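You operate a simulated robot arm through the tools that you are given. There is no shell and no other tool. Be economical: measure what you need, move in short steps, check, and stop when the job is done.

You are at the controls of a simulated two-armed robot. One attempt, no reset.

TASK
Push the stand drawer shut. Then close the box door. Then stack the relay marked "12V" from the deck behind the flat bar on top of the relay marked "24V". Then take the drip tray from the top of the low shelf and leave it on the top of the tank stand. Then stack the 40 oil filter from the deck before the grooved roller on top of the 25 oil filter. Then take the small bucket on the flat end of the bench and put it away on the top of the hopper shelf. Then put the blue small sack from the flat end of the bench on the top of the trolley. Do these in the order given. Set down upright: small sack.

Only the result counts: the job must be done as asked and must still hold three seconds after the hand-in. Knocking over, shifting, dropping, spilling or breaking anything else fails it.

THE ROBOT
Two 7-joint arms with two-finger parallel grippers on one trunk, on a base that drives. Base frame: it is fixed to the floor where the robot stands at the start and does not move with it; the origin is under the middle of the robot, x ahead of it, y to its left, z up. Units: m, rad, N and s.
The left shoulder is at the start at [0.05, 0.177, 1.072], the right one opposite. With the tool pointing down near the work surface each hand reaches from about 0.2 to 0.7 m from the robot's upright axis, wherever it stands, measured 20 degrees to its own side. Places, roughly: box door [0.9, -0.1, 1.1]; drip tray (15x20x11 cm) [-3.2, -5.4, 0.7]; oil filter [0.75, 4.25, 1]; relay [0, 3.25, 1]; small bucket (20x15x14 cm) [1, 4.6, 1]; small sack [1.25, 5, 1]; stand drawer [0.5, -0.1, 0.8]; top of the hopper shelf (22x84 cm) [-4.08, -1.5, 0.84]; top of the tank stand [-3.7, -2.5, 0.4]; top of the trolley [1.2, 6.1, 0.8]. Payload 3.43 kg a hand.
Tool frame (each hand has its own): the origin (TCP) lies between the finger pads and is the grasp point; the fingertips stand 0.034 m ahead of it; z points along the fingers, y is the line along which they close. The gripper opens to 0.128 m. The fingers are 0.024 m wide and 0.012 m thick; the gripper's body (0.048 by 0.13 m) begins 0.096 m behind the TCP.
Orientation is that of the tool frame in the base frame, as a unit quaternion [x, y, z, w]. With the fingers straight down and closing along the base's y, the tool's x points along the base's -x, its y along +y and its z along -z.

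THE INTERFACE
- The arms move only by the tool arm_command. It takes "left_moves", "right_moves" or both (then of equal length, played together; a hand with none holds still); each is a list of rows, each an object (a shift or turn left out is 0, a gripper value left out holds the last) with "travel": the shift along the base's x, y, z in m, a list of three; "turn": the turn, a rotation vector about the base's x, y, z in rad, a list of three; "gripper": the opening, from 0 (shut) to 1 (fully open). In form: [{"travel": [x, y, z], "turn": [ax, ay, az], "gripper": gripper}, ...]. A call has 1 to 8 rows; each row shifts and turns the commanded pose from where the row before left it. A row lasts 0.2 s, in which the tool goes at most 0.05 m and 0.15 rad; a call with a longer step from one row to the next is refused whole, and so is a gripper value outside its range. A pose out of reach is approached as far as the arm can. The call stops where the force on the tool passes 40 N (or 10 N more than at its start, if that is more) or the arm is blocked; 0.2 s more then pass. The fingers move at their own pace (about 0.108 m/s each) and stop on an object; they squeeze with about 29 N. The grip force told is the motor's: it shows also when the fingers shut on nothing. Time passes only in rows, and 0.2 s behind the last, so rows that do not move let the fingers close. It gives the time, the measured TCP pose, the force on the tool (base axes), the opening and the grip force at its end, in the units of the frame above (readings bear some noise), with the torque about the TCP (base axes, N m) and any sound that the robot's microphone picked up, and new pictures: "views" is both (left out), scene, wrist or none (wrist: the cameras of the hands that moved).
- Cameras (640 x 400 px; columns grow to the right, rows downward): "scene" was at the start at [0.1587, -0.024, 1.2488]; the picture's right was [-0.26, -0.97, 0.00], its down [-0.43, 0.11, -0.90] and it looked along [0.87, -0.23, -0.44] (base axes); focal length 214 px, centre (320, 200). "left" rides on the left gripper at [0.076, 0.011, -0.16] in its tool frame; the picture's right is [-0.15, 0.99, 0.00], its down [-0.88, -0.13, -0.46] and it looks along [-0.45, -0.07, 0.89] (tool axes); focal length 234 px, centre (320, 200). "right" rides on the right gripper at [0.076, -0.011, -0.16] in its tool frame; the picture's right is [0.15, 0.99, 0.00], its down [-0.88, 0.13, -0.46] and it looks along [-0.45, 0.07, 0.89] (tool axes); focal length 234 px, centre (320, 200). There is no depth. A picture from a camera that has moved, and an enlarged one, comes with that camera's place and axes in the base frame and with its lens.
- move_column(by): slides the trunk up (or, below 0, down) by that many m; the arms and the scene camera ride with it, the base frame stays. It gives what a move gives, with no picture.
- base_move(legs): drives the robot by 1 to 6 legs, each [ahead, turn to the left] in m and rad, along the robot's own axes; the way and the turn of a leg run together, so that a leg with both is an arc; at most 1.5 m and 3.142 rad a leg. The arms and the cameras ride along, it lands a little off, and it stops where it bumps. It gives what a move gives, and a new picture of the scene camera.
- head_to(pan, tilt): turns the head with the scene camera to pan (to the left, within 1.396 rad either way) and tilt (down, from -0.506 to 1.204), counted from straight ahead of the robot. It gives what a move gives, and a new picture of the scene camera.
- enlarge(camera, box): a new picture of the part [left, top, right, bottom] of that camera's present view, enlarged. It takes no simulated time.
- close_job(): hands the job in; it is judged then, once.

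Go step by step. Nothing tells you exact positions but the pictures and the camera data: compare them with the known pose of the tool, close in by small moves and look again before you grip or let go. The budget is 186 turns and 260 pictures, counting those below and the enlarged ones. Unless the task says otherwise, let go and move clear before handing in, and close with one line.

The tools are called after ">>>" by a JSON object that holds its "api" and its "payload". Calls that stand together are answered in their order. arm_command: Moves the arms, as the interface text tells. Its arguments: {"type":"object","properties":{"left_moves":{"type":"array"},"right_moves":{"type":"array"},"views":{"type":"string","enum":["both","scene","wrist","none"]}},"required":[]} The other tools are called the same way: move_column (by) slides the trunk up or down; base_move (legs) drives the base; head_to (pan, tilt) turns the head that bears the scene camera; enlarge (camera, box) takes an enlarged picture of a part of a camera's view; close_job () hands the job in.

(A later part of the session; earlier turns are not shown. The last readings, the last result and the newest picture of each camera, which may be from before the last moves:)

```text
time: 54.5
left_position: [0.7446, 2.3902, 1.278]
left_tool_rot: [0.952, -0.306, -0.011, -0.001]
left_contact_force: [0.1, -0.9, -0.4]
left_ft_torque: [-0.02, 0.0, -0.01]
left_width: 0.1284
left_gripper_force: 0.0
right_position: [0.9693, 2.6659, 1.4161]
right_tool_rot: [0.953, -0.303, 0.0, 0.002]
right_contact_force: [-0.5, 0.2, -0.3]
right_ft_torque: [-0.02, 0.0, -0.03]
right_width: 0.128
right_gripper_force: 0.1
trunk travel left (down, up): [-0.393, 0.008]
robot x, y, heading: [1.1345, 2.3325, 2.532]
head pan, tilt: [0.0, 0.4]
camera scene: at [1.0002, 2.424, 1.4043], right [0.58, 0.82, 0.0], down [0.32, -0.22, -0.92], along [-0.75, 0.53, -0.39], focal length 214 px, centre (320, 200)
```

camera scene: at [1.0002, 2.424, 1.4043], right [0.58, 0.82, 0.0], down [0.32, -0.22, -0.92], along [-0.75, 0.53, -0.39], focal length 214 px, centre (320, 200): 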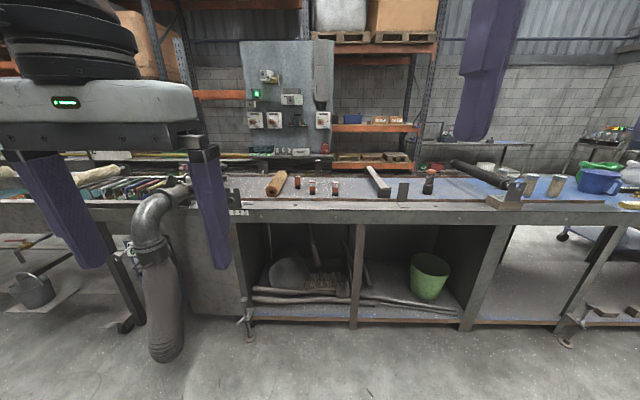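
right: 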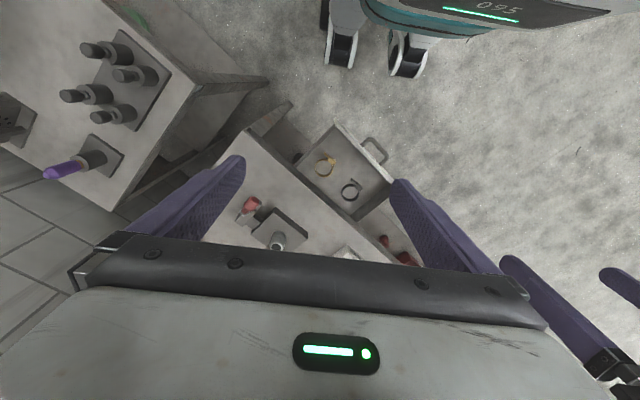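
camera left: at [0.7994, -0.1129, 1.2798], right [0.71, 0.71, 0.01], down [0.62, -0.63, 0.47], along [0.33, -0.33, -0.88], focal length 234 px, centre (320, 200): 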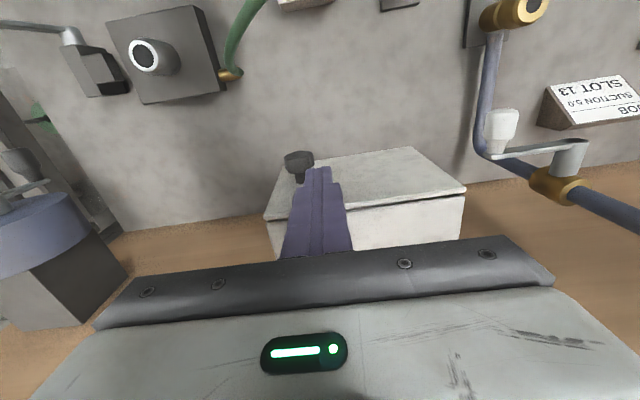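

The bench is ahead with small relays, a flat bar, a roller, filters and buckets. Zooming in on the relays.

>>> {"api": "enlarge", "payload": {"camera": "scene", "box": [255, 150, 455, 225]}}

>>> {"api": "enlarge", "payload": {"camera": "scene", "box": [440, 140, 640, 230]}}

```text
3.20 times, centred on (355, 188) of scene
camera zoom: at [1.0002, 2.424, 1.4043], right [0.58, 0.82, 0.0], down [0.32, -0.22, -0.92], along [-0.75, 0.53, -0.39], focal length 686 px, centre (208, 240)
```

zoom: 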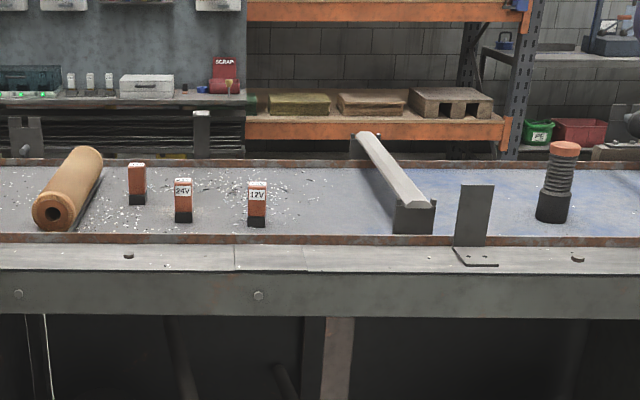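

```text
3.20 times, centred on (540, 185) of scene
camera zoom: at [1.0002, 2.424, 1.4043], right [0.58, 0.82, 0.0], down [0.32, -0.22, -0.92], along [-0.75, 0.53, -0.39], focal length 686 px, centre (-384, 248)
```

zoom: 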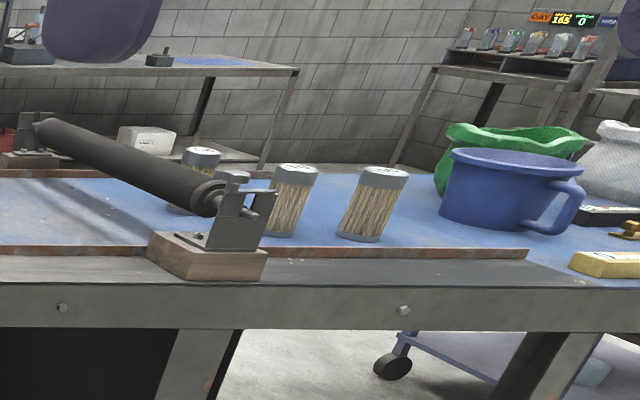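

I can read 24V and 12V, and the relays look to be about 0.6 m beyond a bench edge at n≈-1.55. I'll drive nearer and turn slightly left to suit the right arm.

>>> {"api": "base_move", "payload": {"legs": [[0.68, 0], [0, 0.25]]}}

>>> {"api": "head_to", "payload": {"pan": -0.25, "tilt": 0.7}}

```text
time: 59.1
left_position: [0.1862, 2.6828, 1.2788]
left_tool_rot: [0.983, -0.184, -0.011, 0.0]
left_contact_force: [-1.3, 0.6, 0.2]
left_ft_torque: [0.0, -0.03, -0.04]
left_width: 0.1278
left_gripper_force: 0.1
right_position: [0.3349, 3.0057, 1.4149]
right_tool_rot: [0.983, -0.181, 0.0, 0.0]
right_contact_force: [0.3, -0.9, -0.4]
right_ft_torque: [0.03, 0.0, 0.02]
right_width: 0.1281
right_gripper_force: 0.0
trunk travel left (down, up): [-0.393, 0.008]
robot x, y, heading: [0.5765, 2.7214, 2.776]
head pan, tilt: [0.0, 0.4]
camera scene: at [0.425, 2.7797, 1.4042], right [0.36, 0.93, 0.0], down [0.36, -0.14, -0.92], along [-0.86, 0.33, -0.39], focal length 214 px, centre (320, 200)
```

scene: 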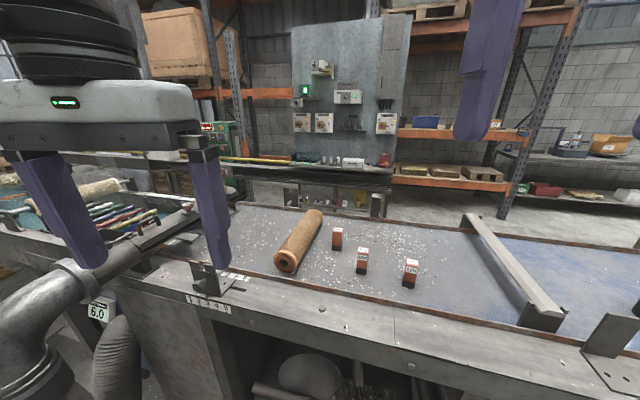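

```text
time: 59.9
left_position: [0.1863, 2.6838, 1.2785]
left_tool_rot: [0.983, -0.184, -0.011, 0.001]
left_contact_force: [-0.3, 0.2, -0.6]
left_ft_torque: [0.01, -0.01, 0.03]
left_width: 0.1281
left_gripper_force: 0.0
right_position: [0.3358, 3.0057, 1.4152]
right_tool_rot: [0.984, -0.181, -0.001, 0.0]
right_contact_force: [0.0, 0.0, -0.2]
right_ft_torque: [0.0, -0.04, -0.02]
right_width: 0.128
right_gripper_force: 0.0
trunk travel left (down, up): [-0.393, 0.008]
robot x, y, heading: [0.5781, 2.7234, 2.773]
head pan, tilt: [-0.25, 0.7]
camera scene: at [0.4423, 2.796, 1.3774], right [0.58, 0.82, 0.0], down [0.53, -0.37, -0.77], along [-0.63, 0.44, -0.64], focal length 214 px, centre (320, 200)
```

scene: 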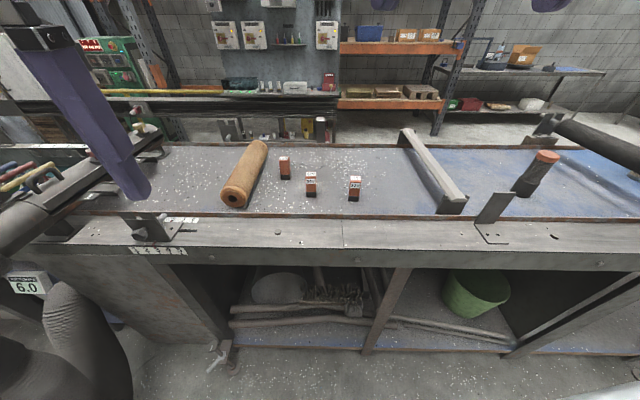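

Zooming in on the relays from the closer view.

>>> {"api": "enlarge", "payload": {"camera": "scene", "box": [260, 140, 380, 215]}}

```text
5.33 times, centred on (320, 178) of scene
camera zoom: at [0.4423, 2.796, 1.3774], right [0.58, 0.82, 0.0], down [0.53, -0.37, -0.77], along [-0.63, 0.44, -0.64], focal length 1144 px, centre (320, 320)
```

zoom: 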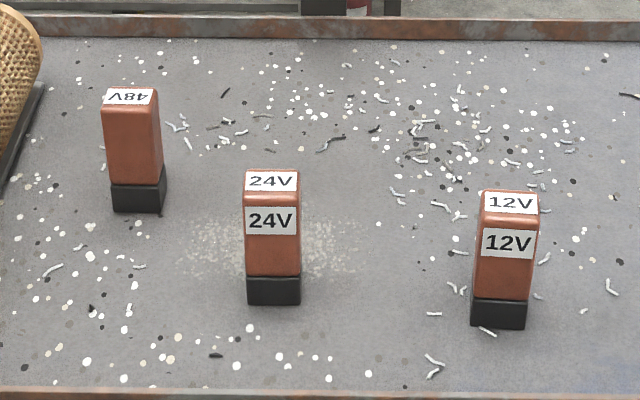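

12V stands at about [0.04, 3.215], 24V at [-0.06, 3.11], deck z 0.91, relays about 9 cm tall. I'll drive 0.12 m nearer, then bring the right hand over.

>>> {"api": "base_move", "payload": {"legs": [[0.12, 0]]}}

```text
time: 61.1
left_position: [0.0741, 2.7268, 1.2795]
left_tool_rot: [0.983, -0.184, -0.011, 0.001]
left_contact_force: [-0.4, 0.2, 0.2]
left_ft_torque: [-0.02, -0.04, 0.01]
left_width: 0.128
left_gripper_force: 0.0
right_position: [0.2242, 3.0489, 1.4143]
right_tool_rot: [0.984, -0.181, 0.0, 0.001]
right_contact_force: [-0.2, -0.4, -0.1]
right_ft_torque: [-0.02, -0.05, 0.02]
right_width: 0.1279
right_gripper_force: 0.1
trunk travel left (down, up): [-0.393, 0.008]
robot x, y, heading: [0.4667, 2.7669, 2.779]
head pan, tilt: [-0.25, 0.7]
camera scene: at [0.3301, 2.8386, 1.3773], right [0.58, 0.82, 0.0], down [0.53, -0.37, -0.76], along [-0.63, 0.44, -0.64], focal length 214 px, centre (320, 200)
```

scene: 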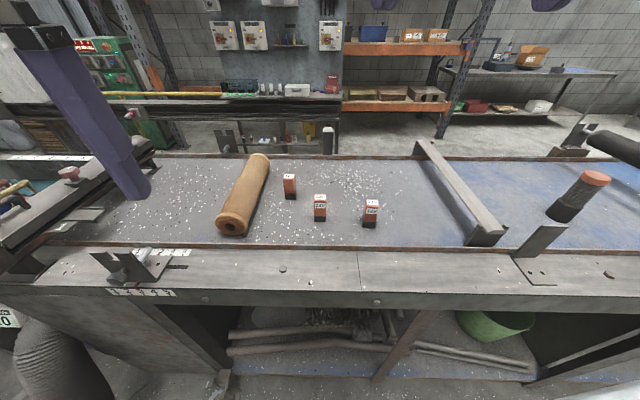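

Bringing the right hand above the 12V relay with its closing line along the bench.

>>> {"api": "arm_command", "payload": {"right_moves": [{"travel": [-0.0229, 0.0208, -0.0368], "turn": [0, 0, -0.133], "gripper": 0.6}, {"travel": [-0.0229, 0.0208, -0.0368], "turn": [0, 0, -0.133]}, {"travel": [-0.0229, 0.0208, -0.0368]}, {"travel": [-0.0229, 0.0208, -0.0368]}, {"travel": [-0.0229, 0.0208, -0.0368]}, {"travel": [-0.0229, 0.0208, -0.0368]}, {"travel": [-0.0229, 0.0208, -0.0368]}, {"travel": [-0.0229, 0.0208, -0.0368]}], "views": "both"}}

```text
time: 63.0
left_position: [0.0747, 2.7272, 1.2792]
left_tool_rot: [0.983, -0.184, -0.012, 0.0]
left_contact_force: [0.4, 0.0, 0.4]
left_ft_torque: [-0.02, -0.04, 0.0]
left_width: 0.1279
left_gripper_force: 0.0
right_position: [0.0405, 3.2177, 1.1196]
right_tool_rot: [0.95, -0.311, 0.0, 0.001]
right_contact_force: [0.0, 0.3, -0.2]
right_ft_torque: [0.0, 0.0, 0.03]
right_width: 0.0769
right_gripper_force: 0.1
trunk travel left (down, up): [-0.393, 0.008]
robot x, y, heading: [0.4659, 2.7668, 2.775]
head pan, tilt: [-0.25, 0.7]
camera scene: at [0.3302, 2.8389, 1.3773], right [0.58, 0.82, 0.0], down [0.53, -0.37, -0.76], along [-0.62, 0.44, -0.64], focal length 214 px, centre (320, 200)
camera right: at [0.108, 3.1818, 1.28], right [-0.47, -0.89, 0.0], down [-0.79, 0.41, 0.46], along [-0.4, 0.21, -0.89], focal length 234 px, centre (320, 200)
```

scene: 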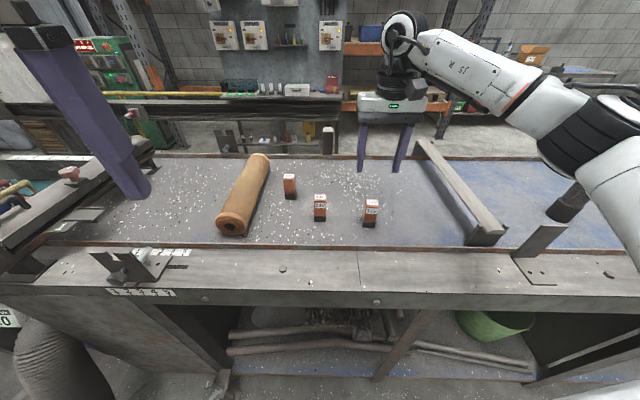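
right: 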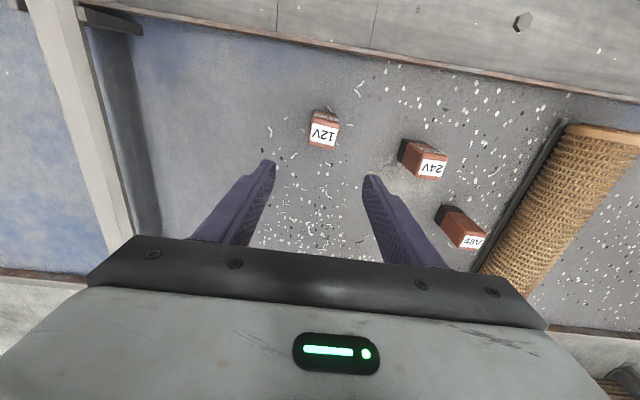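

The relay's centre looks closer to [0.056, 3.205]. I'll check its yaw with a zoom.

>>> {"api": "enlarge", "payload": {"camera": "right", "box": [280, 90, 500, 260]}}

```text
2.35 times, centred on (390, 175) of right
camera zoom: at [0.108, 3.1818, 1.28], right [-0.47, -0.89, 0.0], down [-0.79, 0.41, 0.46], along [-0.4, 0.21, -0.89], focal length 551 px, centre (155, 259)
```

zoom: 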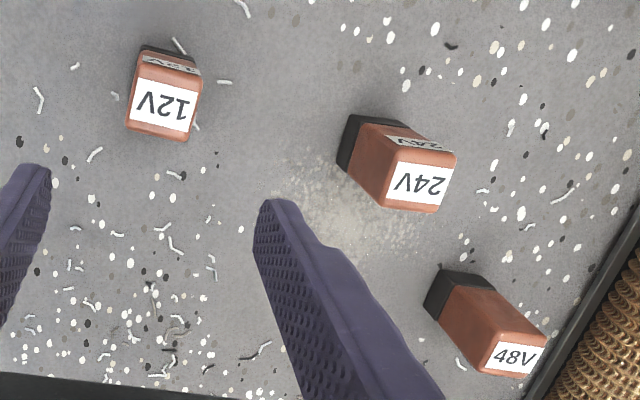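

12V is turned about 9° relative to the fingers. I'll yaw, centre over it, come down part way and check.

>>> {"api": "arm_command", "payload": {"right_moves": [{"travel": [0.0155, -0.0127, 0], "turn": [0, 0, -0.148]}, {"travel": [0, 0, -0.04]}, {"travel": [0, 0, -0.04]}], "views": "both"}}

>>> {"api": "enlarge", "payload": {"camera": "scene", "box": [280, 140, 440, 240]}}

```text
time: 63.8
left_position: [0.0748, 2.7263, 1.279]
left_tool_rot: [0.983, -0.184, -0.012, 0.0]
left_contact_force: [-0.6, 0.4, -0.2]
left_ft_torque: [-0.01, 0.02, -0.01]
left_width: 0.1281
left_gripper_force: 0.1
right_position: [0.0555, 3.2026, 1.0401]
right_tool_rot: [0.925, -0.379, -0.001, 0.0]
right_contact_force: [0.1, -0.8, -0.4]
right_ft_torque: [0.01, -0.01, 0.01]
right_width: 0.077
right_gripper_force: 0.2
trunk travel left (down, up): [-0.393, 0.008]
robot x, y, heading: [0.4685, 2.7645, 2.779]
head pan, tilt: [-0.25, 0.7]
camera scene: at [0.3308, 2.8386, 1.3774], right [0.58, 0.82, 0.0], down [0.53, -0.37, -0.76], along [-0.63, 0.44, -0.64], focal length 214 px, centre (320, 200)
camera right: at [0.1185, 3.1585, 1.2009], right [-0.59, -0.81, 0.0], down [-0.72, 0.53, 0.46], along [-0.37, 0.27, -0.89], focal length 234 px, centre (320, 200)
```

scene: 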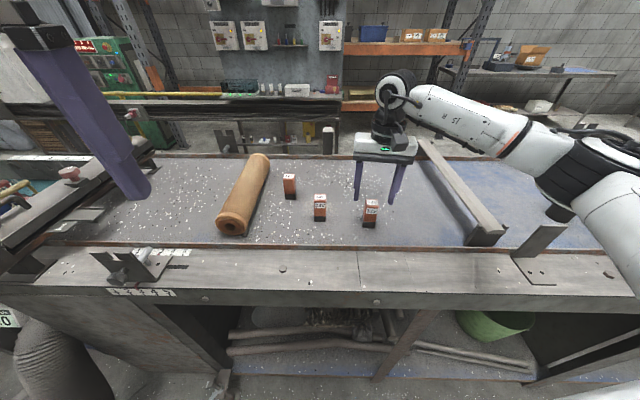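
right: 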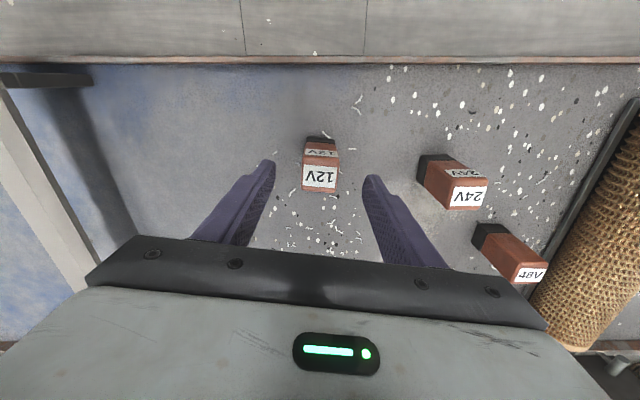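

```text
4.00 times, centred on (360, 190) of scene
camera zoom: at [0.3308, 2.8386, 1.3774], right [0.58, 0.82, 0.0], down [0.53, -0.37, -0.76], along [-0.63, 0.44, -0.64], focal length 858 px, centre (160, 240)
```

zoom: 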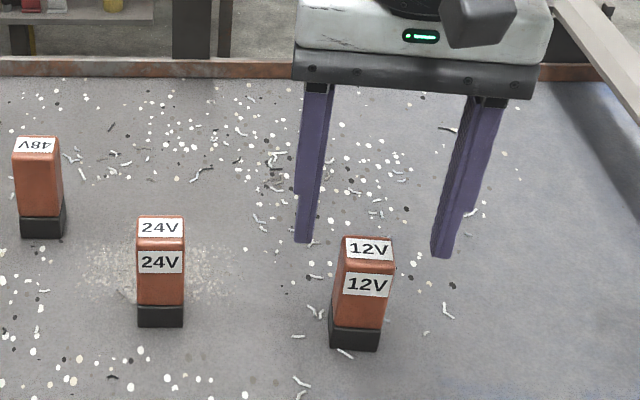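

Centred well. Going down and closing.

>>> {"api": "arm_command", "payload": {"right_moves": [{"travel": [-0.002, 0.003, -0.038]}, {"travel": [0, 0, -0.037]}, {"gripper": 0}, {"gripper": 0}, {"gripper": 0}], "views": "both"}}

```text
time: 65.0
left_position: [0.0754, 2.7251, 1.279]
left_tool_rot: [0.983, -0.183, -0.012, 0.001]
left_contact_force: [0.1, 0.6, -0.2]
left_ft_torque: [0.0, 0.02, 0.0]
left_width: 0.128
left_gripper_force: 0.1
right_position: [0.055, 3.2059, 0.965]
right_tool_rot: [0.925, -0.379, -0.001, 0.0]
right_contact_force: [0.4, -0.1, 0.3]
right_ft_torque: [0.02, 0.01, 0.03]
right_width: 0.0334
right_gripper_force: 29.2
trunk travel left (down, up): [-0.393, 0.008]
robot x, y, heading: [0.4678, 2.7648, 2.777]
head pan, tilt: [-0.25, 0.7]
camera scene: at [0.3308, 2.8384, 1.3774], right [0.58, 0.82, 0.0], down [0.53, -0.37, -0.76], along [-0.63, 0.44, -0.64], focal length 214 px, centre (320, 200)
camera right: at [0.1164, 3.1617, 1.1255], right [-0.59, -0.81, 0.0], down [-0.72, 0.53, 0.46], along [-0.37, 0.27, -0.89], focal length 234 px, centre (320, 200)
```

scene: 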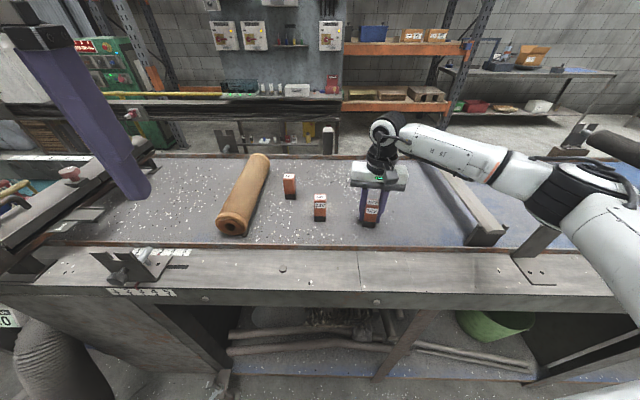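
right: 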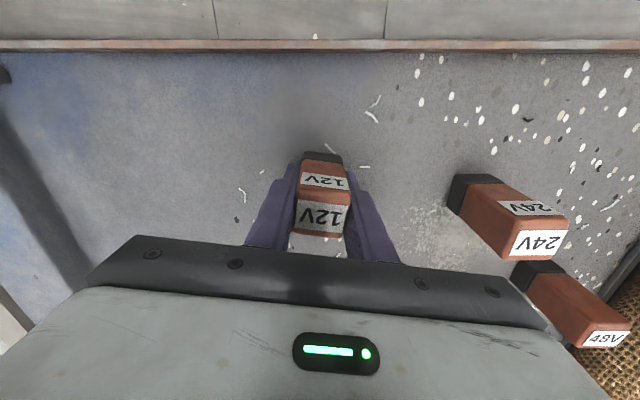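

Gripped at 33 mm. Lifting, aligning yaw and moving over the 24V relay.

>>> {"api": "arm_command", "payload": {"right_moves": [{"travel": [0, 0, 0.045]}, {"travel": [0, 0, 0.045]}, {"travel": [0, 0, 0.045]}, {"travel": [0, 0, 0.025], "turn": [0, 0, 0.148]}, {"travel": [-0.032, -0.0345, 0]}, {"travel": [-0.032, -0.0345, 0]}, {"travel": [-0.032, -0.0345, 0]}], "views": "both"}}

>>> {"api": "enlarge", "payload": {"camera": "scene", "box": [260, 120, 400, 240]}}

>>> {"api": "enlarge", "payload": {"camera": "right", "box": [220, 100, 420, 270]}}

```text
time: 66.5
left_position: [0.0747, 2.7243, 1.2789]
left_tool_rot: [0.983, -0.184, -0.011, 0.0]
left_contact_force: [0.1, 0.0, -0.2]
left_ft_torque: [0.02, -0.03, 0.01]
left_width: 0.128
left_gripper_force: 0.0
right_position: [-0.043, 3.1, 1.1271]
right_tool_rot: [0.951, -0.31, 0.001, 0.001]
right_contact_force: [0.0, -0.5, -0.1]
right_ft_torque: [0.04, -0.02, -0.01]
right_width: 0.0335
right_gripper_force: 28.9
trunk travel left (down, up): [-0.393, 0.008]
robot x, y, heading: [0.467, 2.7637, 2.776]
head pan, tilt: [-0.25, 0.7]
camera scene: at [0.3298, 2.8369, 1.3773], right [0.58, 0.82, 0.0], down [0.53, -0.37, -0.76], along [-0.63, 0.44, -0.64], focal length 214 px, centre (320, 200)
camera right: at [0.0251, 3.0648, 1.2876], right [-0.47, -0.89, 0.0], down [-0.79, 0.41, 0.46], along [-0.4, 0.21, -0.89], focal length 234 px, centre (320, 200)
```

scene: 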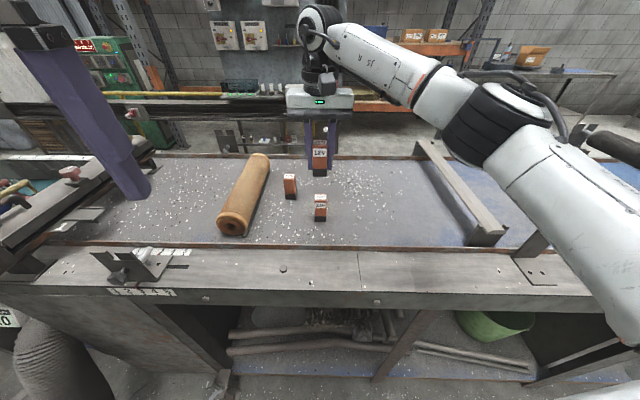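
right: 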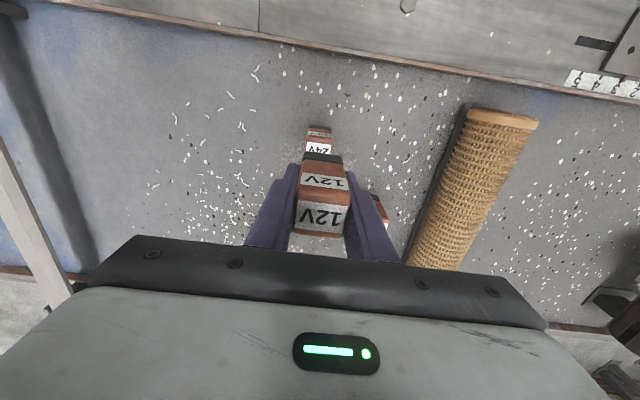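

```text
3.33 times, centred on (330, 180) of scene
camera zoom: at [0.3298, 2.8369, 1.3773], right [0.58, 0.82, 0.0], down [0.53, -0.37, -0.76], along [-0.63, 0.44, -0.64], focal length 715 px, centre (287, 267)
```

zoom: 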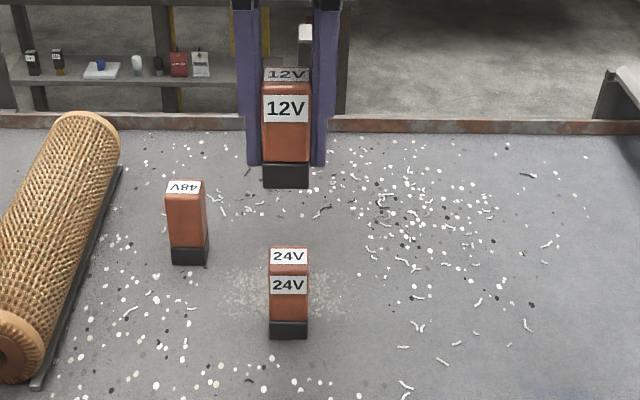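

```text
2.35 times, centred on (320, 185) of right
camera zoom: at [0.0251, 3.0648, 1.2876], right [-0.47, -0.89, 0.0], down [-0.79, 0.41, 0.46], along [-0.4, 0.21, -0.89], focal length 551 px, centre (320, 235)
```

zoom: 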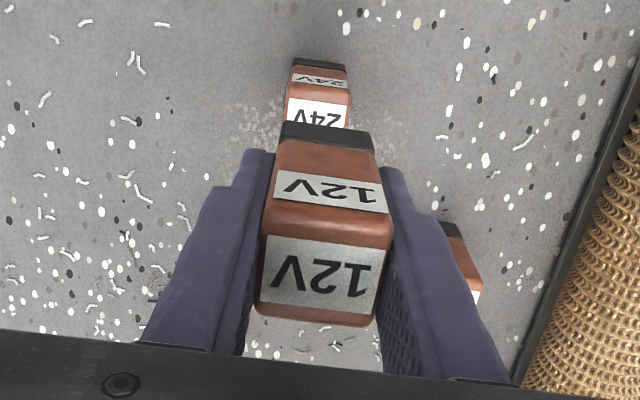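

Offsets worked out: shift by about [-0.005, +0.006] and descend; contact expected after about 8 cm. I'll stop a bit above to check.

>>> {"api": "arm_command", "payload": {"right_moves": [{"travel": [-0.005, 0.006, 0]}, {"travel": [0, 0, -0.035]}, {"travel": [0, 0, -0.033]}], "views": "none"}}

>>> {"api": "enlarge", "payload": {"camera": "scene", "box": [260, 150, 380, 240]}}

>>> {"api": "enlarge", "payload": {"camera": "right", "box": [220, 100, 420, 270]}}

```text
time: 67.3
left_position: [0.0746, 2.7258, 1.2794]
left_tool_rot: [0.983, -0.184, -0.011, 0.0]
left_contact_force: [-0.3, 0.3, 0.2]
left_ft_torque: [0.01, -0.02, 0.03]
left_width: 0.1279
left_gripper_force: 0.1
right_position: [-0.0479, 3.1083, 1.0591]
right_tool_rot: [0.951, -0.31, -0.001, 0.001]
right_contact_force: [-0.3, 0.4, -0.8]
right_ft_torque: [-0.01, -0.01, 0.03]
right_width: 0.0334
right_gripper_force: 29.5
trunk travel left (down, up): [-0.393, 0.008]
robot x, y, heading: [0.4699, 2.7646, 2.783]
head pan, tilt: [-0.25, 0.7]
```

```text
4.44 times, centred on (320, 195) of scene
camera zoom: at [0.3305, 2.8384, 1.3774], right [0.58, 0.82, 0.0], down [0.53, -0.37, -0.76], along [-0.63, 0.44, -0.64], focal length 953 px, centre (320, 222)
```

zoom: 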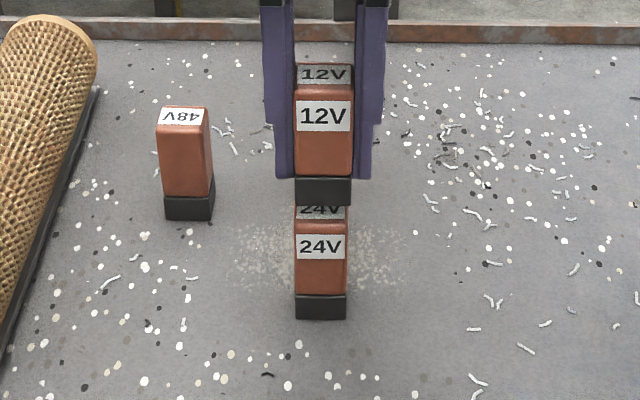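

```text
2.35 times, centred on (320, 185) of right
camera zoom: at [0.0201, 3.073, 1.2186], right [-0.47, -0.89, 0.0], down [-0.79, 0.41, 0.46], along [-0.4, 0.21, -0.89], focal length 551 px, centre (320, 235)
```

zoom: 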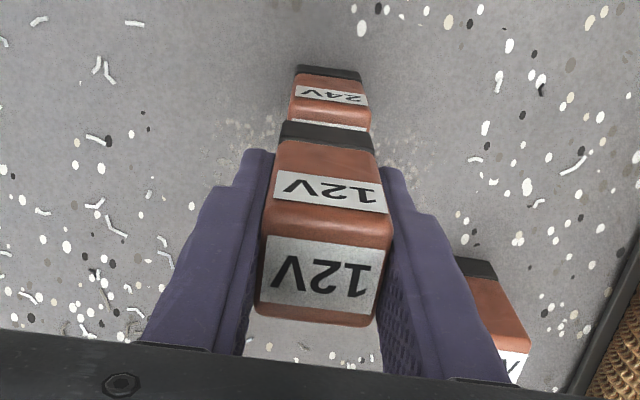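

Well aligned. Lowering slowly to contact.

>>> {"api": "arm_command", "payload": {"right_moves": [{"travel": [0, 0, -0.007]}, {"travel": [0, 0, -0.004]}, {"travel": [0, 0, -0.002]}], "views": "none"}}

>>> {"api": "enlarge", "payload": {"camera": "scene", "box": [290, 150, 350, 230]}}

```text
time: 68.2
left_position: [0.076, 2.7261, 1.2794]
left_tool_rot: [0.983, -0.184, -0.012, 0.0]
left_contact_force: [-0.7, -0.1, 0.2]
left_ft_torque: [-0.02, 0.04, -0.01]
left_width: 0.1282
left_gripper_force: 0.0
right_position: [-0.0457, 3.1082, 1.0459]
right_tool_rot: [0.951, -0.31, -0.002, 0.001]
right_contact_force: [-1.4, 1.3, 9.0]
right_ft_torque: [0.08, -0.01, 0.01]
right_width: 0.0334
right_gripper_force: 29.0
trunk travel left (down, up): [-0.393, 0.008]
robot x, y, heading: [0.4663, 2.7626, 2.779]
head pan, tilt: [-0.25, 0.7]
```

```text
5.00 times, centred on (320, 190) of scene
camera zoom: at [0.3314, 2.8381, 1.3777], right [0.58, 0.82, 0.0], down [0.53, -0.37, -0.77], along [-0.63, 0.44, -0.64], focal length 1072 px, centre (320, 250)
```

zoom: 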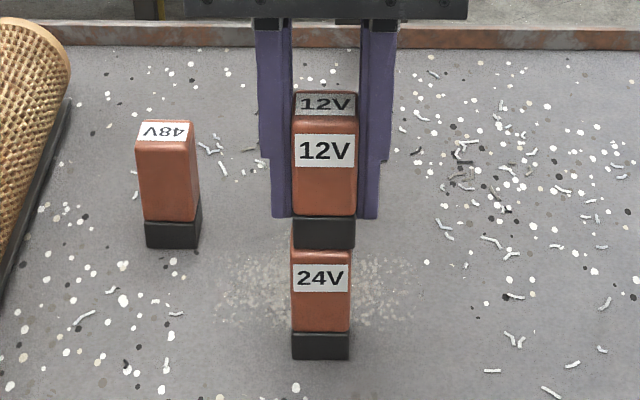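

Contact (9 N). Releasing and rising straight up.

>>> {"api": "arm_command", "payload": {"right_moves": [{"travel": [0, 0, 0.001], "gripper": 0.45}, {"gripper": 0.6}, {"travel": [0, 0, 0.04]}, {"travel": [0, 0, 0.05]}, {"travel": [0, 0, 0.05]}, {"travel": [0, 0, 0.05]}], "views": "scene"}}

>>> {"api": "enlarge", "payload": {"camera": "scene", "box": [260, 140, 380, 230]}}

```text
time: 69.5
left_position: [0.0756, 2.7235, 1.2799]
left_tool_rot: [0.983, -0.184, -0.012, -0.001]
left_contact_force: [0.4, -1.1, 0.0]
left_ft_torque: [0.03, 0.04, 0.0]
left_width: 0.1278
left_gripper_force: 0.0
right_position: [-0.0432, 3.1065, 1.2369]
right_tool_rot: [0.951, -0.309, -0.001, 0.0]
right_contact_force: [-0.3, -0.4, -0.2]
right_ft_torque: [0.0, 0.03, 0.01]
right_width: 0.0769
right_gripper_force: 0.1
right hand out of reach, approached as far as the arm can: row 6
trunk travel left (down, up): [-0.393, 0.008]
robot x, y, heading: [0.4646, 2.7665, 2.779]
head pan, tilt: [-0.25, 0.7]
camera scene: at [0.3313, 2.8367, 1.3775], right [0.58, 0.82, 0.0], down [0.53, -0.37, -0.77], along [-0.63, 0.44, -0.64], focal length 214 px, centre (320, 200)
```

scene: 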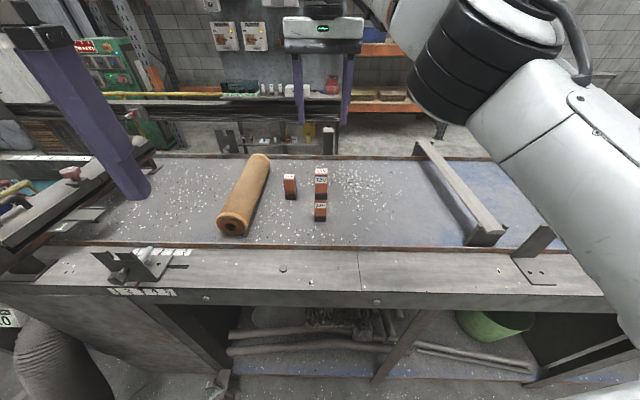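

```text
4.44 times, centred on (320, 185) of scene
camera zoom: at [0.3313, 2.8367, 1.3775], right [0.58, 0.82, 0.0], down [0.53, -0.37, -0.77], along [-0.63, 0.44, -0.64], focal length 953 px, centre (320, 267)
```

zoom: 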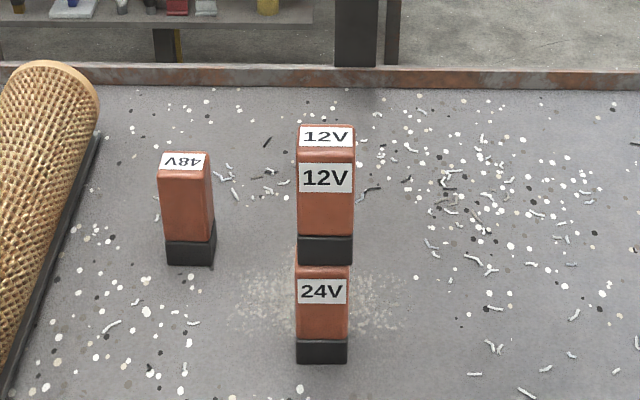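

12V is stacked stably on 24V. I'll tuck the right hand, back out, and drive down the aisle toward the low shelf.

>>> {"api": "arm_command", "payload": {"right_moves": [{"travel": [0.042, -0.005, 0.015]}, {"travel": [0.042, -0.005, 0.015]}, {"travel": [0.042, -0.005, 0.015]}, {"travel": [0.042, -0.005, 0.015]}, {"travel": [0.042, -0.005, 0.015]}, {"travel": [0.042, -0.005, 0.015]}], "views": "none"}}

>>> {"api": "base_move", "payload": {"legs": [[-0.75, 0], [0, 1.305]]}}

>>> {"api": "head_to", "payload": {"pan": 0.0, "tilt": 0.35}}

```text
time: 71.0
left_position: [0.0774, 2.7263, 1.28]
left_tool_rot: [0.983, -0.184, -0.012, 0.001]
left_contact_force: [-0.1, 0.4, -1.1]
left_ft_torque: [0.04, 0.0, 0.0]
left_width: 0.128
left_gripper_force: 0.0
right_position: [0.2101, 3.0784, 1.3262]
right_tool_rot: [0.951, -0.31, -0.001, 0.001]
right_contact_force: [-0.3, -0.1, -0.2]
right_ft_torque: [0.0, 0.04, 0.01]
right_width: 0.0766
right_gripper_force: 0.2
trunk travel left (down, up): [-0.393, 0.008]
robot x, y, heading: [0.4655, 2.7617, 2.783]
head pan, tilt: [-0.25, 0.7]
```

```text
time: 78.2
left_position: [1.1029, 2.1114, 1.2796]
left_tool_rot: [0.893, 0.45, -0.009, 0.008]
left_contact_force: [0.6, 0.0, 0.1]
left_ft_torque: [0.02, 0.01, -0.01]
left_width: 0.1278
left_gripper_force: 0.0
right_position: [0.798, 2.332, 1.3249]
right_tool_rot: [0.943, 0.332, 0.001, 0.001]
right_contact_force: [-0.9, 0.0, 0.5]
right_ft_torque: [0.01, 0.0, 0.02]
right_width: 0.0769
right_gripper_force: 0.0
trunk travel left (down, up): [-0.393, 0.008]
robot x, y, heading: [1.1645, 2.4987, -2.204]
head pan, tilt: [-0.25, 0.7]
camera scene: at [1.0611, 2.3871, 1.3774], right [-0.64, 0.77, 0.0], down [0.5, 0.41, -0.76], along [-0.59, -0.49, -0.64], focal length 214 px, centre (320, 200)
```

scene: 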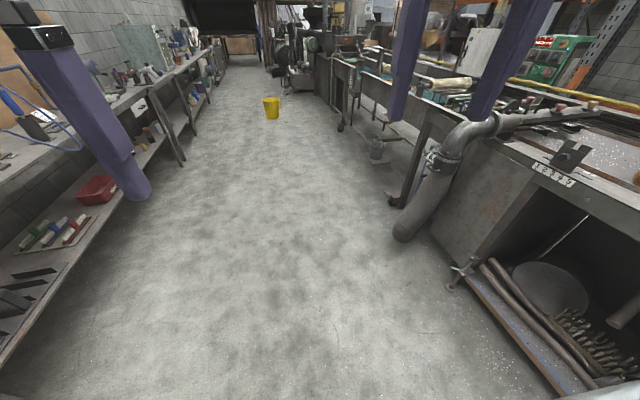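

```text
time: 79.1
left_position: [1.1018, 2.1116, 1.2789]
left_tool_rot: [0.892, 0.451, -0.009, 0.007]
left_contact_force: [0.3, -0.5, 0.7]
left_ft_torque: [0.03, 0.01, 0.02]
left_width: 0.128
left_gripper_force: 0.0
right_position: [0.7987, 2.333, 1.3262]
right_tool_rot: [0.943, 0.331, 0.0, 0.001]
right_contact_force: [0.4, 0.4, -0.7]
right_ft_torque: [-0.03, 0.01, 0.0]
right_width: 0.0766
right_gripper_force: 0.0
trunk travel left (down, up): [-0.393, 0.008]
robot x, y, heading: [1.1712, 2.5006, -2.196]
head pan, tilt: [0.0, 0.351]
camera scene: at [1.0715, 2.3662, 1.4087], right [-0.81, 0.59, 0.0], down [0.2, 0.28, -0.94], along [-0.55, -0.76, -0.34], focal length 214 px, centre (320, 200)
```

scene: 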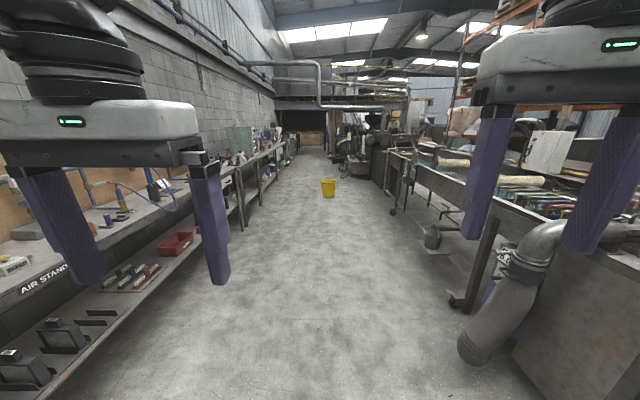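

There's a yellow bucket in the aisle near n≈-0.68, l≈-1.5. I'll shift to the left lane (n≈0) and drive on.

>>> {"api": "base_move", "payload": {"legs": [[0, 0.22], [1.13, 0], [1.13, 0], [0, -0.225], [1.0, 0]]}}

```text
time: 96.6
left_position: [-0.3986, -0.7686, 1.278]
left_tool_rot: [0.895, 0.445, -0.009, 0.007]
left_contact_force: [0.3, -0.5, 0.5]
left_ft_torque: [0.0, 0.01, 0.0]
left_width: 0.1276
left_gripper_force: 0.1
right_position: [-0.7, -0.5432, 1.3263]
right_tool_rot: [0.946, 0.326, 0.001, 0.001]
right_contact_force: [0.1, -0.1, 0.2]
right_ft_torque: [0.03, -0.02, -0.01]
right_width: 0.0766
right_gripper_force: 0.1
trunk travel left (down, up): [-0.393, 0.008]
robot x, y, heading: [-0.3269, -0.38, -2.212]
head pan, tilt: [0.0, 0.351]
camera scene: at [-0.4263, -0.5133, 1.4087], right [-0.8, 0.6, 0.0], down [0.21, 0.28, -0.94], along [-0.56, -0.75, -0.34], focal length 214 px, centre (320, 200)
```

scene: 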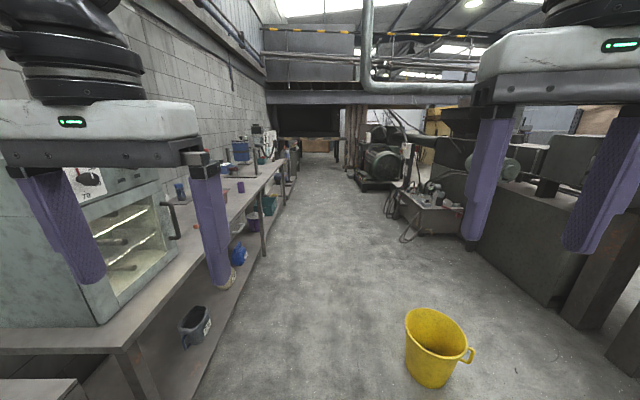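

The bucket will pass on the right with room. Driving on.

>>> {"api": "base_move", "payload": {"legs": [[0, 0.012], [1.3, 0], [1.3, 0], [0.8, 0]]}}

```text
time: 113.5
left_position: [-2.39, -3.5246, 1.2778]
left_tool_rot: [0.892, 0.451, -0.008, 0.008]
left_contact_force: [0.5, -0.4, 0.7]
left_ft_torque: [0.02, -0.01, 0.03]
left_width: 0.1282
left_gripper_force: 0.0
right_position: [-2.6956, -3.3048, 1.3266]
right_tool_rot: [0.943, 0.333, 0.0, 0.001]
right_contact_force: [1.2, -0.8, 0.0]
right_ft_torque: [0.03, -0.02, -0.01]
right_width: 0.0766
right_gripper_force: 0.1
trunk travel left (down, up): [-0.393, 0.008]
robot x, y, heading: [-2.3264, -3.1352, -2.199]
head pan, tilt: [0.0, 0.351]
camera scene: at [-2.4218, -3.2707, 1.4087], right [-0.81, 0.59, 0.0], down [0.2, 0.28, -0.94], along [-0.55, -0.76, -0.34], focal length 214 px, centre (320, 200)
```

scene: 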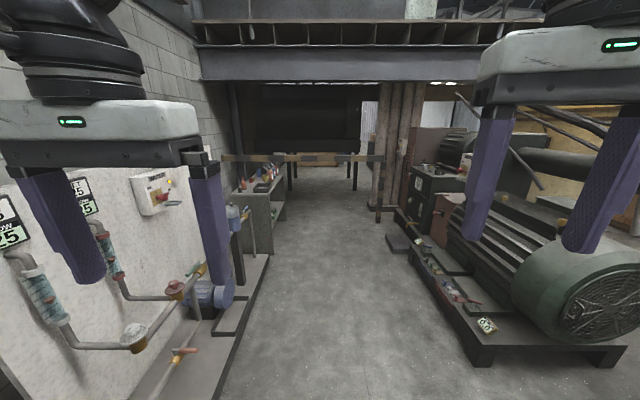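

The low shelf is ahead on the left. Driving 1.3 m and looking.

>>> {"api": "base_move", "payload": {"legs": [[1.3, 0]]}}

>>> {"api": "head_to", "payload": {"pan": 0.5, "tilt": 0.5}}

```text
time: 120.0
left_position: [-3.1351, -4.5821, 1.2783]
left_tool_rot: [0.888, 0.459, -0.009, 0.007]
left_contact_force: [0.2, -0.3, -0.4]
left_ft_torque: [0.04, -0.01, 0.01]
left_width: 0.1279
left_gripper_force: 0.1
right_position: [-3.4425, -4.3681, 1.326]
right_tool_rot: [0.94, 0.341, 0.0, 0.001]
right_contact_force: [0.0, -0.9, -1.5]
right_ft_torque: [0.02, -0.02, -0.01]
right_width: 0.077
right_gripper_force: 0.1
trunk travel left (down, up): [-0.393, 0.008]
robot x, y, heading: [-3.0758, -4.1917, -2.178]
head pan, tilt: [0.0, 0.351]
camera scene: at [-3.1701, -4.3283, 1.4088], right [-0.82, 0.57, 0.0], down [0.2, 0.28, -0.94], along [-0.54, -0.77, -0.34], focal length 214 px, centre (320, 200)
```

scene: 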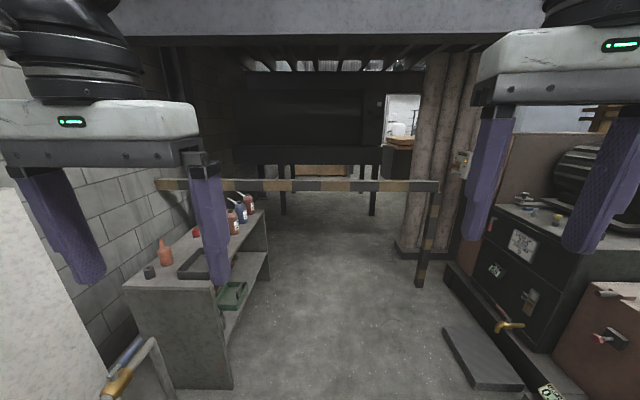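

```text
time: 121.0
left_position: [-3.134, -4.5808, 1.2788]
left_tool_rot: [0.888, 0.459, -0.01, 0.008]
left_contact_force: [0.3, 0.3, -0.7]
left_ft_torque: [0.02, -0.02, 0.02]
left_width: 0.128
left_gripper_force: 0.1
right_position: [-3.443, -4.3677, 1.3248]
right_tool_rot: [0.94, 0.34, 0.0, 0.001]
right_contact_force: [0.0, -0.1, -0.4]
right_ft_torque: [0.03, 0.01, 0.0]
right_width: 0.0768
right_gripper_force: 0.0
trunk travel left (down, up): [-0.393, 0.008]
robot x, y, heading: [-3.0763, -4.1923, -2.181]
head pan, tilt: [0.499, 0.499]
camera scene: at [-3.1268, -4.3422, 1.3951], right [-0.99, 0.11, 0.0], down [0.05, 0.48, -0.88], along [-0.1, -0.87, -0.48], focal length 214 px, centre (320, 200)
```

scene: 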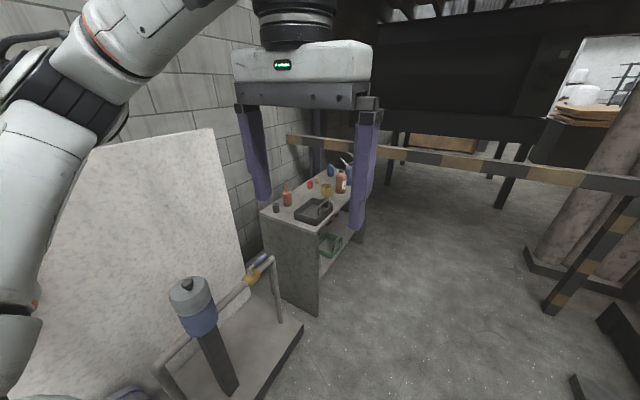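

The dark drip tray is on the near end of the low shelf. Zooming in.

>>> {"api": "enlarge", "payload": {"camera": "scene", "box": [240, 140, 400, 260]}}

```text
3.33 times, centred on (320, 200) of scene
camera zoom: at [-3.1268, -4.3422, 1.3951], right [-0.99, 0.11, 0.0], down [0.05, 0.48, -0.88], along [-0.1, -0.87, -0.48], focal length 715 px, centre (320, 200)
```

zoom: 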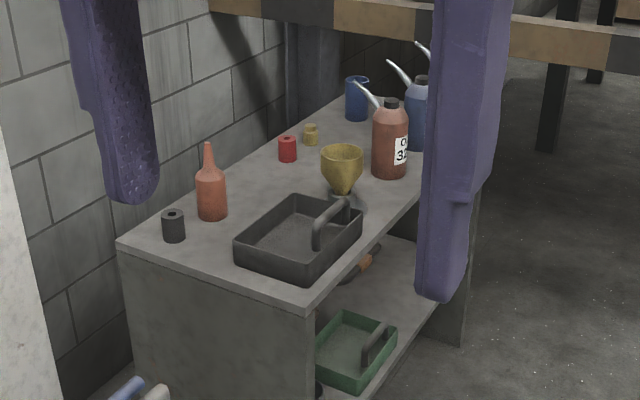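

Tray is at about [-3.2, -5.45], shelf top near z 0.65, with a barrier beam further on at l≈-6.75. I'll drive 0.8 m and turn left to face the shelf, to use the right arm.

>>> {"api": "base_move", "payload": {"legs": [[0, -0.02], [0.8, 0], [0, 1.571]]}}

>>> {"api": "head_to", "payload": {"pan": -0.4, "tilt": 0.8}}

```text
time: 129.3
left_position: [-3.1541, -4.9018, 1.2798]
left_tool_rot: [0.323, 0.946, -0.001, 0.013]
left_contact_force: [0.1, -0.8, -1.0]
left_ft_torque: [-0.04, -0.01, -0.02]
left_width: 0.1281
left_gripper_force: 0.0
right_position: [-3.3824, -5.2015, 1.3264]
right_tool_rot: [0.443, 0.897, 0.0, 0.002]
right_contact_force: [0.3, 0.2, 0.5]
right_ft_torque: [0.04, 0.0, 0.03]
right_width: 0.077
right_gripper_force: 0.0
trunk travel left (down, up): [-0.393, 0.008]
robot x, y, heading: [-3.5347, -4.8249, -0.65]
head pan, tilt: [0.499, 0.499]
camera scene: at [-3.3946, -4.8853, 1.3951], right [-0.15, -0.99, 0.0], down [-0.47, 0.07, -0.88], along [0.87, -0.13, -0.48], focal length 214 px, centre (320, 200)
```

scene: 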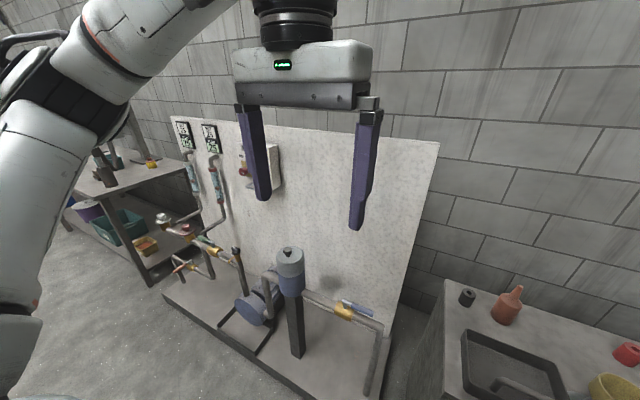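

```text
time: 130.5
left_position: [-3.1555, -4.9015, 1.2786]
left_tool_rot: [0.322, 0.947, -0.002, 0.013]
left_contact_force: [-1.0, -0.3, 0.3]
left_ft_torque: [0.0, 0.02, 0.02]
left_width: 0.1278
left_gripper_force: 0.0
right_position: [-3.382, -5.2022, 1.325]
right_tool_rot: [0.443, 0.897, 0.001, 0.0]
right_contact_force: [0.5, 0.0, -0.3]
right_ft_torque: [0.0, 0.02, -0.01]
right_width: 0.077
right_gripper_force: 0.1
trunk travel left (down, up): [-0.393, 0.008]
robot x, y, heading: [-3.537, -4.8291, -0.648]
head pan, tilt: [-0.4, 0.799]
camera scene: at [-3.4444, -4.9416, 1.3692], right [-0.87, -0.5, 0.0], down [-0.36, 0.62, -0.7], along [0.35, -0.6, -0.72], focal length 214 px, centre (320, 200)
```

scene: 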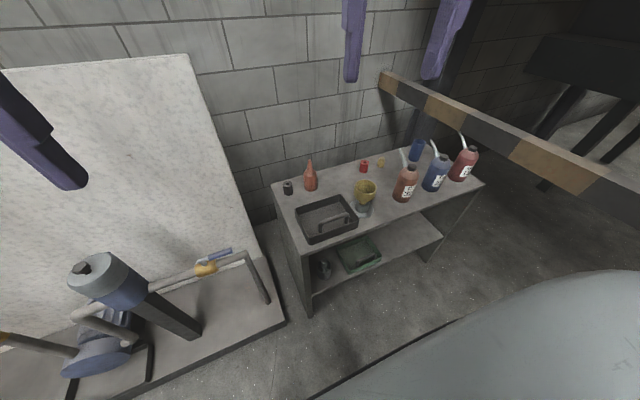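

Zooming in on the tray to see its handle.

>>> {"api": "enlarge", "payload": {"camera": "scene", "box": [270, 160, 400, 260]}}

```text
4.00 times, centred on (335, 210) of scene
camera zoom: at [-3.4444, -4.9416, 1.3692], right [-0.87, -0.5, 0.0], down [-0.36, 0.62, -0.7], along [0.35, -0.6, -0.72], focal length 858 px, centre (260, 160)
```

zoom: 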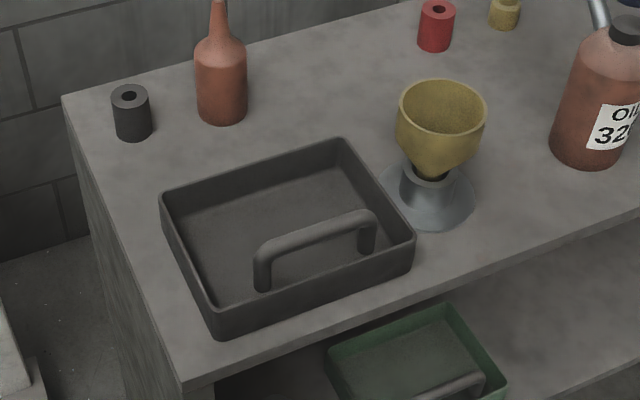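

The tray has a central bar handle, bar top around [-3.258, -5.348, 0.82], running nearly along the shelf. I'll lower the trunk and turn the right hand across the bar above it.

>>> {"api": "move_column", "payload": {"by": -0.2}}

>>> {"api": "arm_command", "payload": {"right_moves": [{"travel": [0.0155, -0.0183, 0], "turn": [0, 0, -0.138]}, {"travel": [0.0155, -0.0183, 0], "turn": [0, 0, -0.138]}, {"travel": [0.0155, -0.0183, 0], "turn": [0, 0, -0.138]}, {"travel": [0.0155, -0.0183, 0], "turn": [0, 0, -0.138]}, {"travel": [0.0155, -0.0183, 0], "turn": [0, 0, -0.138]}, {"travel": [0.0155, -0.0183, 0], "turn": [0, 0, -0.138]}, {"travel": [0.0155, -0.0183, 0], "turn": [0, 0, -0.138]}, {"travel": [0.0155, -0.0183, 0], "turn": [0, 0, -0.138]}], "views": "none"}}

>>> {"api": "arm_command", "payload": {"right_moves": [{"travel": [0, 0, -0.03], "turn": [0, 0, -0.138]}, {"travel": [0, 0, -0.03], "turn": [0, 0, -0.138]}, {"travel": [0, 0, -0.03]}], "views": "both"}}

```text
time: 132.7
left_position: [-3.1551, -4.902, 1.0789]
left_tool_rot: [0.322, 0.947, -0.001, 0.012]
left_contact_force: [-0.3, -0.7, -0.8]
left_ft_torque: [0.01, -0.02, 0.02]
left_width: 0.128
left_gripper_force: 0.0
right_position: [-3.3815, -5.202, 1.1249]
right_tool_rot: [0.443, 0.897, 0.0, 0.001]
right_contact_force: [-0.3, -0.9, 0.6]
right_ft_torque: [-0.01, 0.01, 0.0]
right_width: 0.0769
right_gripper_force: 0.0
trunk travel left (down, up): [-0.193, 0.208]
robot x, y, heading: [-3.5414, -4.8279, -0.646]
head pan, tilt: [-0.4, 0.799]
```

```text
time: 134.5
left_position: [-3.1542, -4.9023, 1.0783]
left_tool_rot: [0.322, 0.947, -0.002, 0.012]
left_contact_force: [0.2, -0.1, -1.0]
left_ft_torque: [-0.01, 0.0, -0.03]
left_width: 0.128
left_gripper_force: 0.0
right_position: [-3.2577, -5.348, 1.1253]
right_tool_rot: [0.847, 0.531, -0.001, 0.001]
right_contact_force: [0.5, -0.9, 0.3]
right_ft_torque: [0.01, 0.02, 0.03]
right_width: 0.0769
right_gripper_force: 0.2
trunk travel left (down, up): [-0.193, 0.208]
robot x, y, heading: [-3.5428, -4.8292, -0.653]
head pan, tilt: [-0.4, 0.799]
```

```text
time: 135.3
left_position: [-3.1557, -4.902, 1.0788]
left_tool_rot: [0.322, 0.947, -0.001, 0.012]
left_contact_force: [-0.2, -0.3, -0.8]
left_ft_torque: [0.01, 0.0, -0.03]
left_width: 0.1279
left_gripper_force: 0.0
right_position: [-3.2596, -5.3474, 1.0354]
right_tool_rot: [0.912, 0.409, 0.001, 0.001]
right_contact_force: [-0.1, 0.2, 0.1]
right_ft_torque: [0.01, 0.0, 0.01]
right_width: 0.0769
right_gripper_force: 0.0
trunk travel left (down, up): [-0.193, 0.208]
robot x, y, heading: [-3.5383, -4.8308, -0.649]
head pan, tilt: [-0.4, 0.799]
camera scene: at [-3.4445, -4.9419, 1.1691], right [-0.87, -0.5, 0.0], down [-0.36, 0.62, -0.7], along [0.35, -0.6, -0.72], focal length 214 px, centre (320, 200)
camera right: at [-3.2168, -5.2826, 1.1962], right [0.84, -0.55, 0.0], down [-0.49, -0.74, 0.46], along [-0.25, -0.38, -0.89], focal length 234 px, centre (320, 200)
```

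scene: 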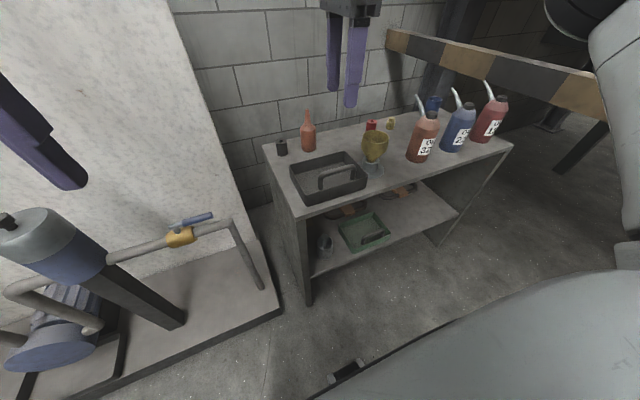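
right: 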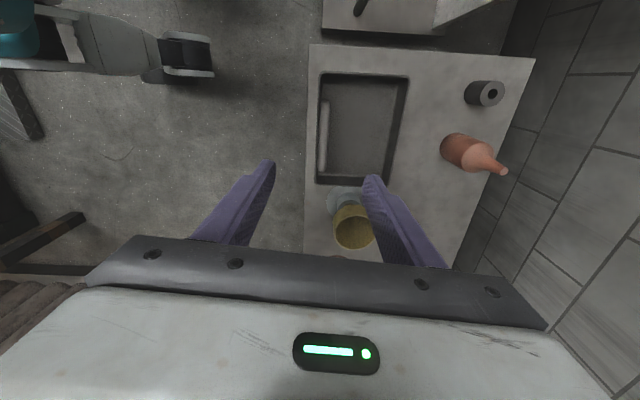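

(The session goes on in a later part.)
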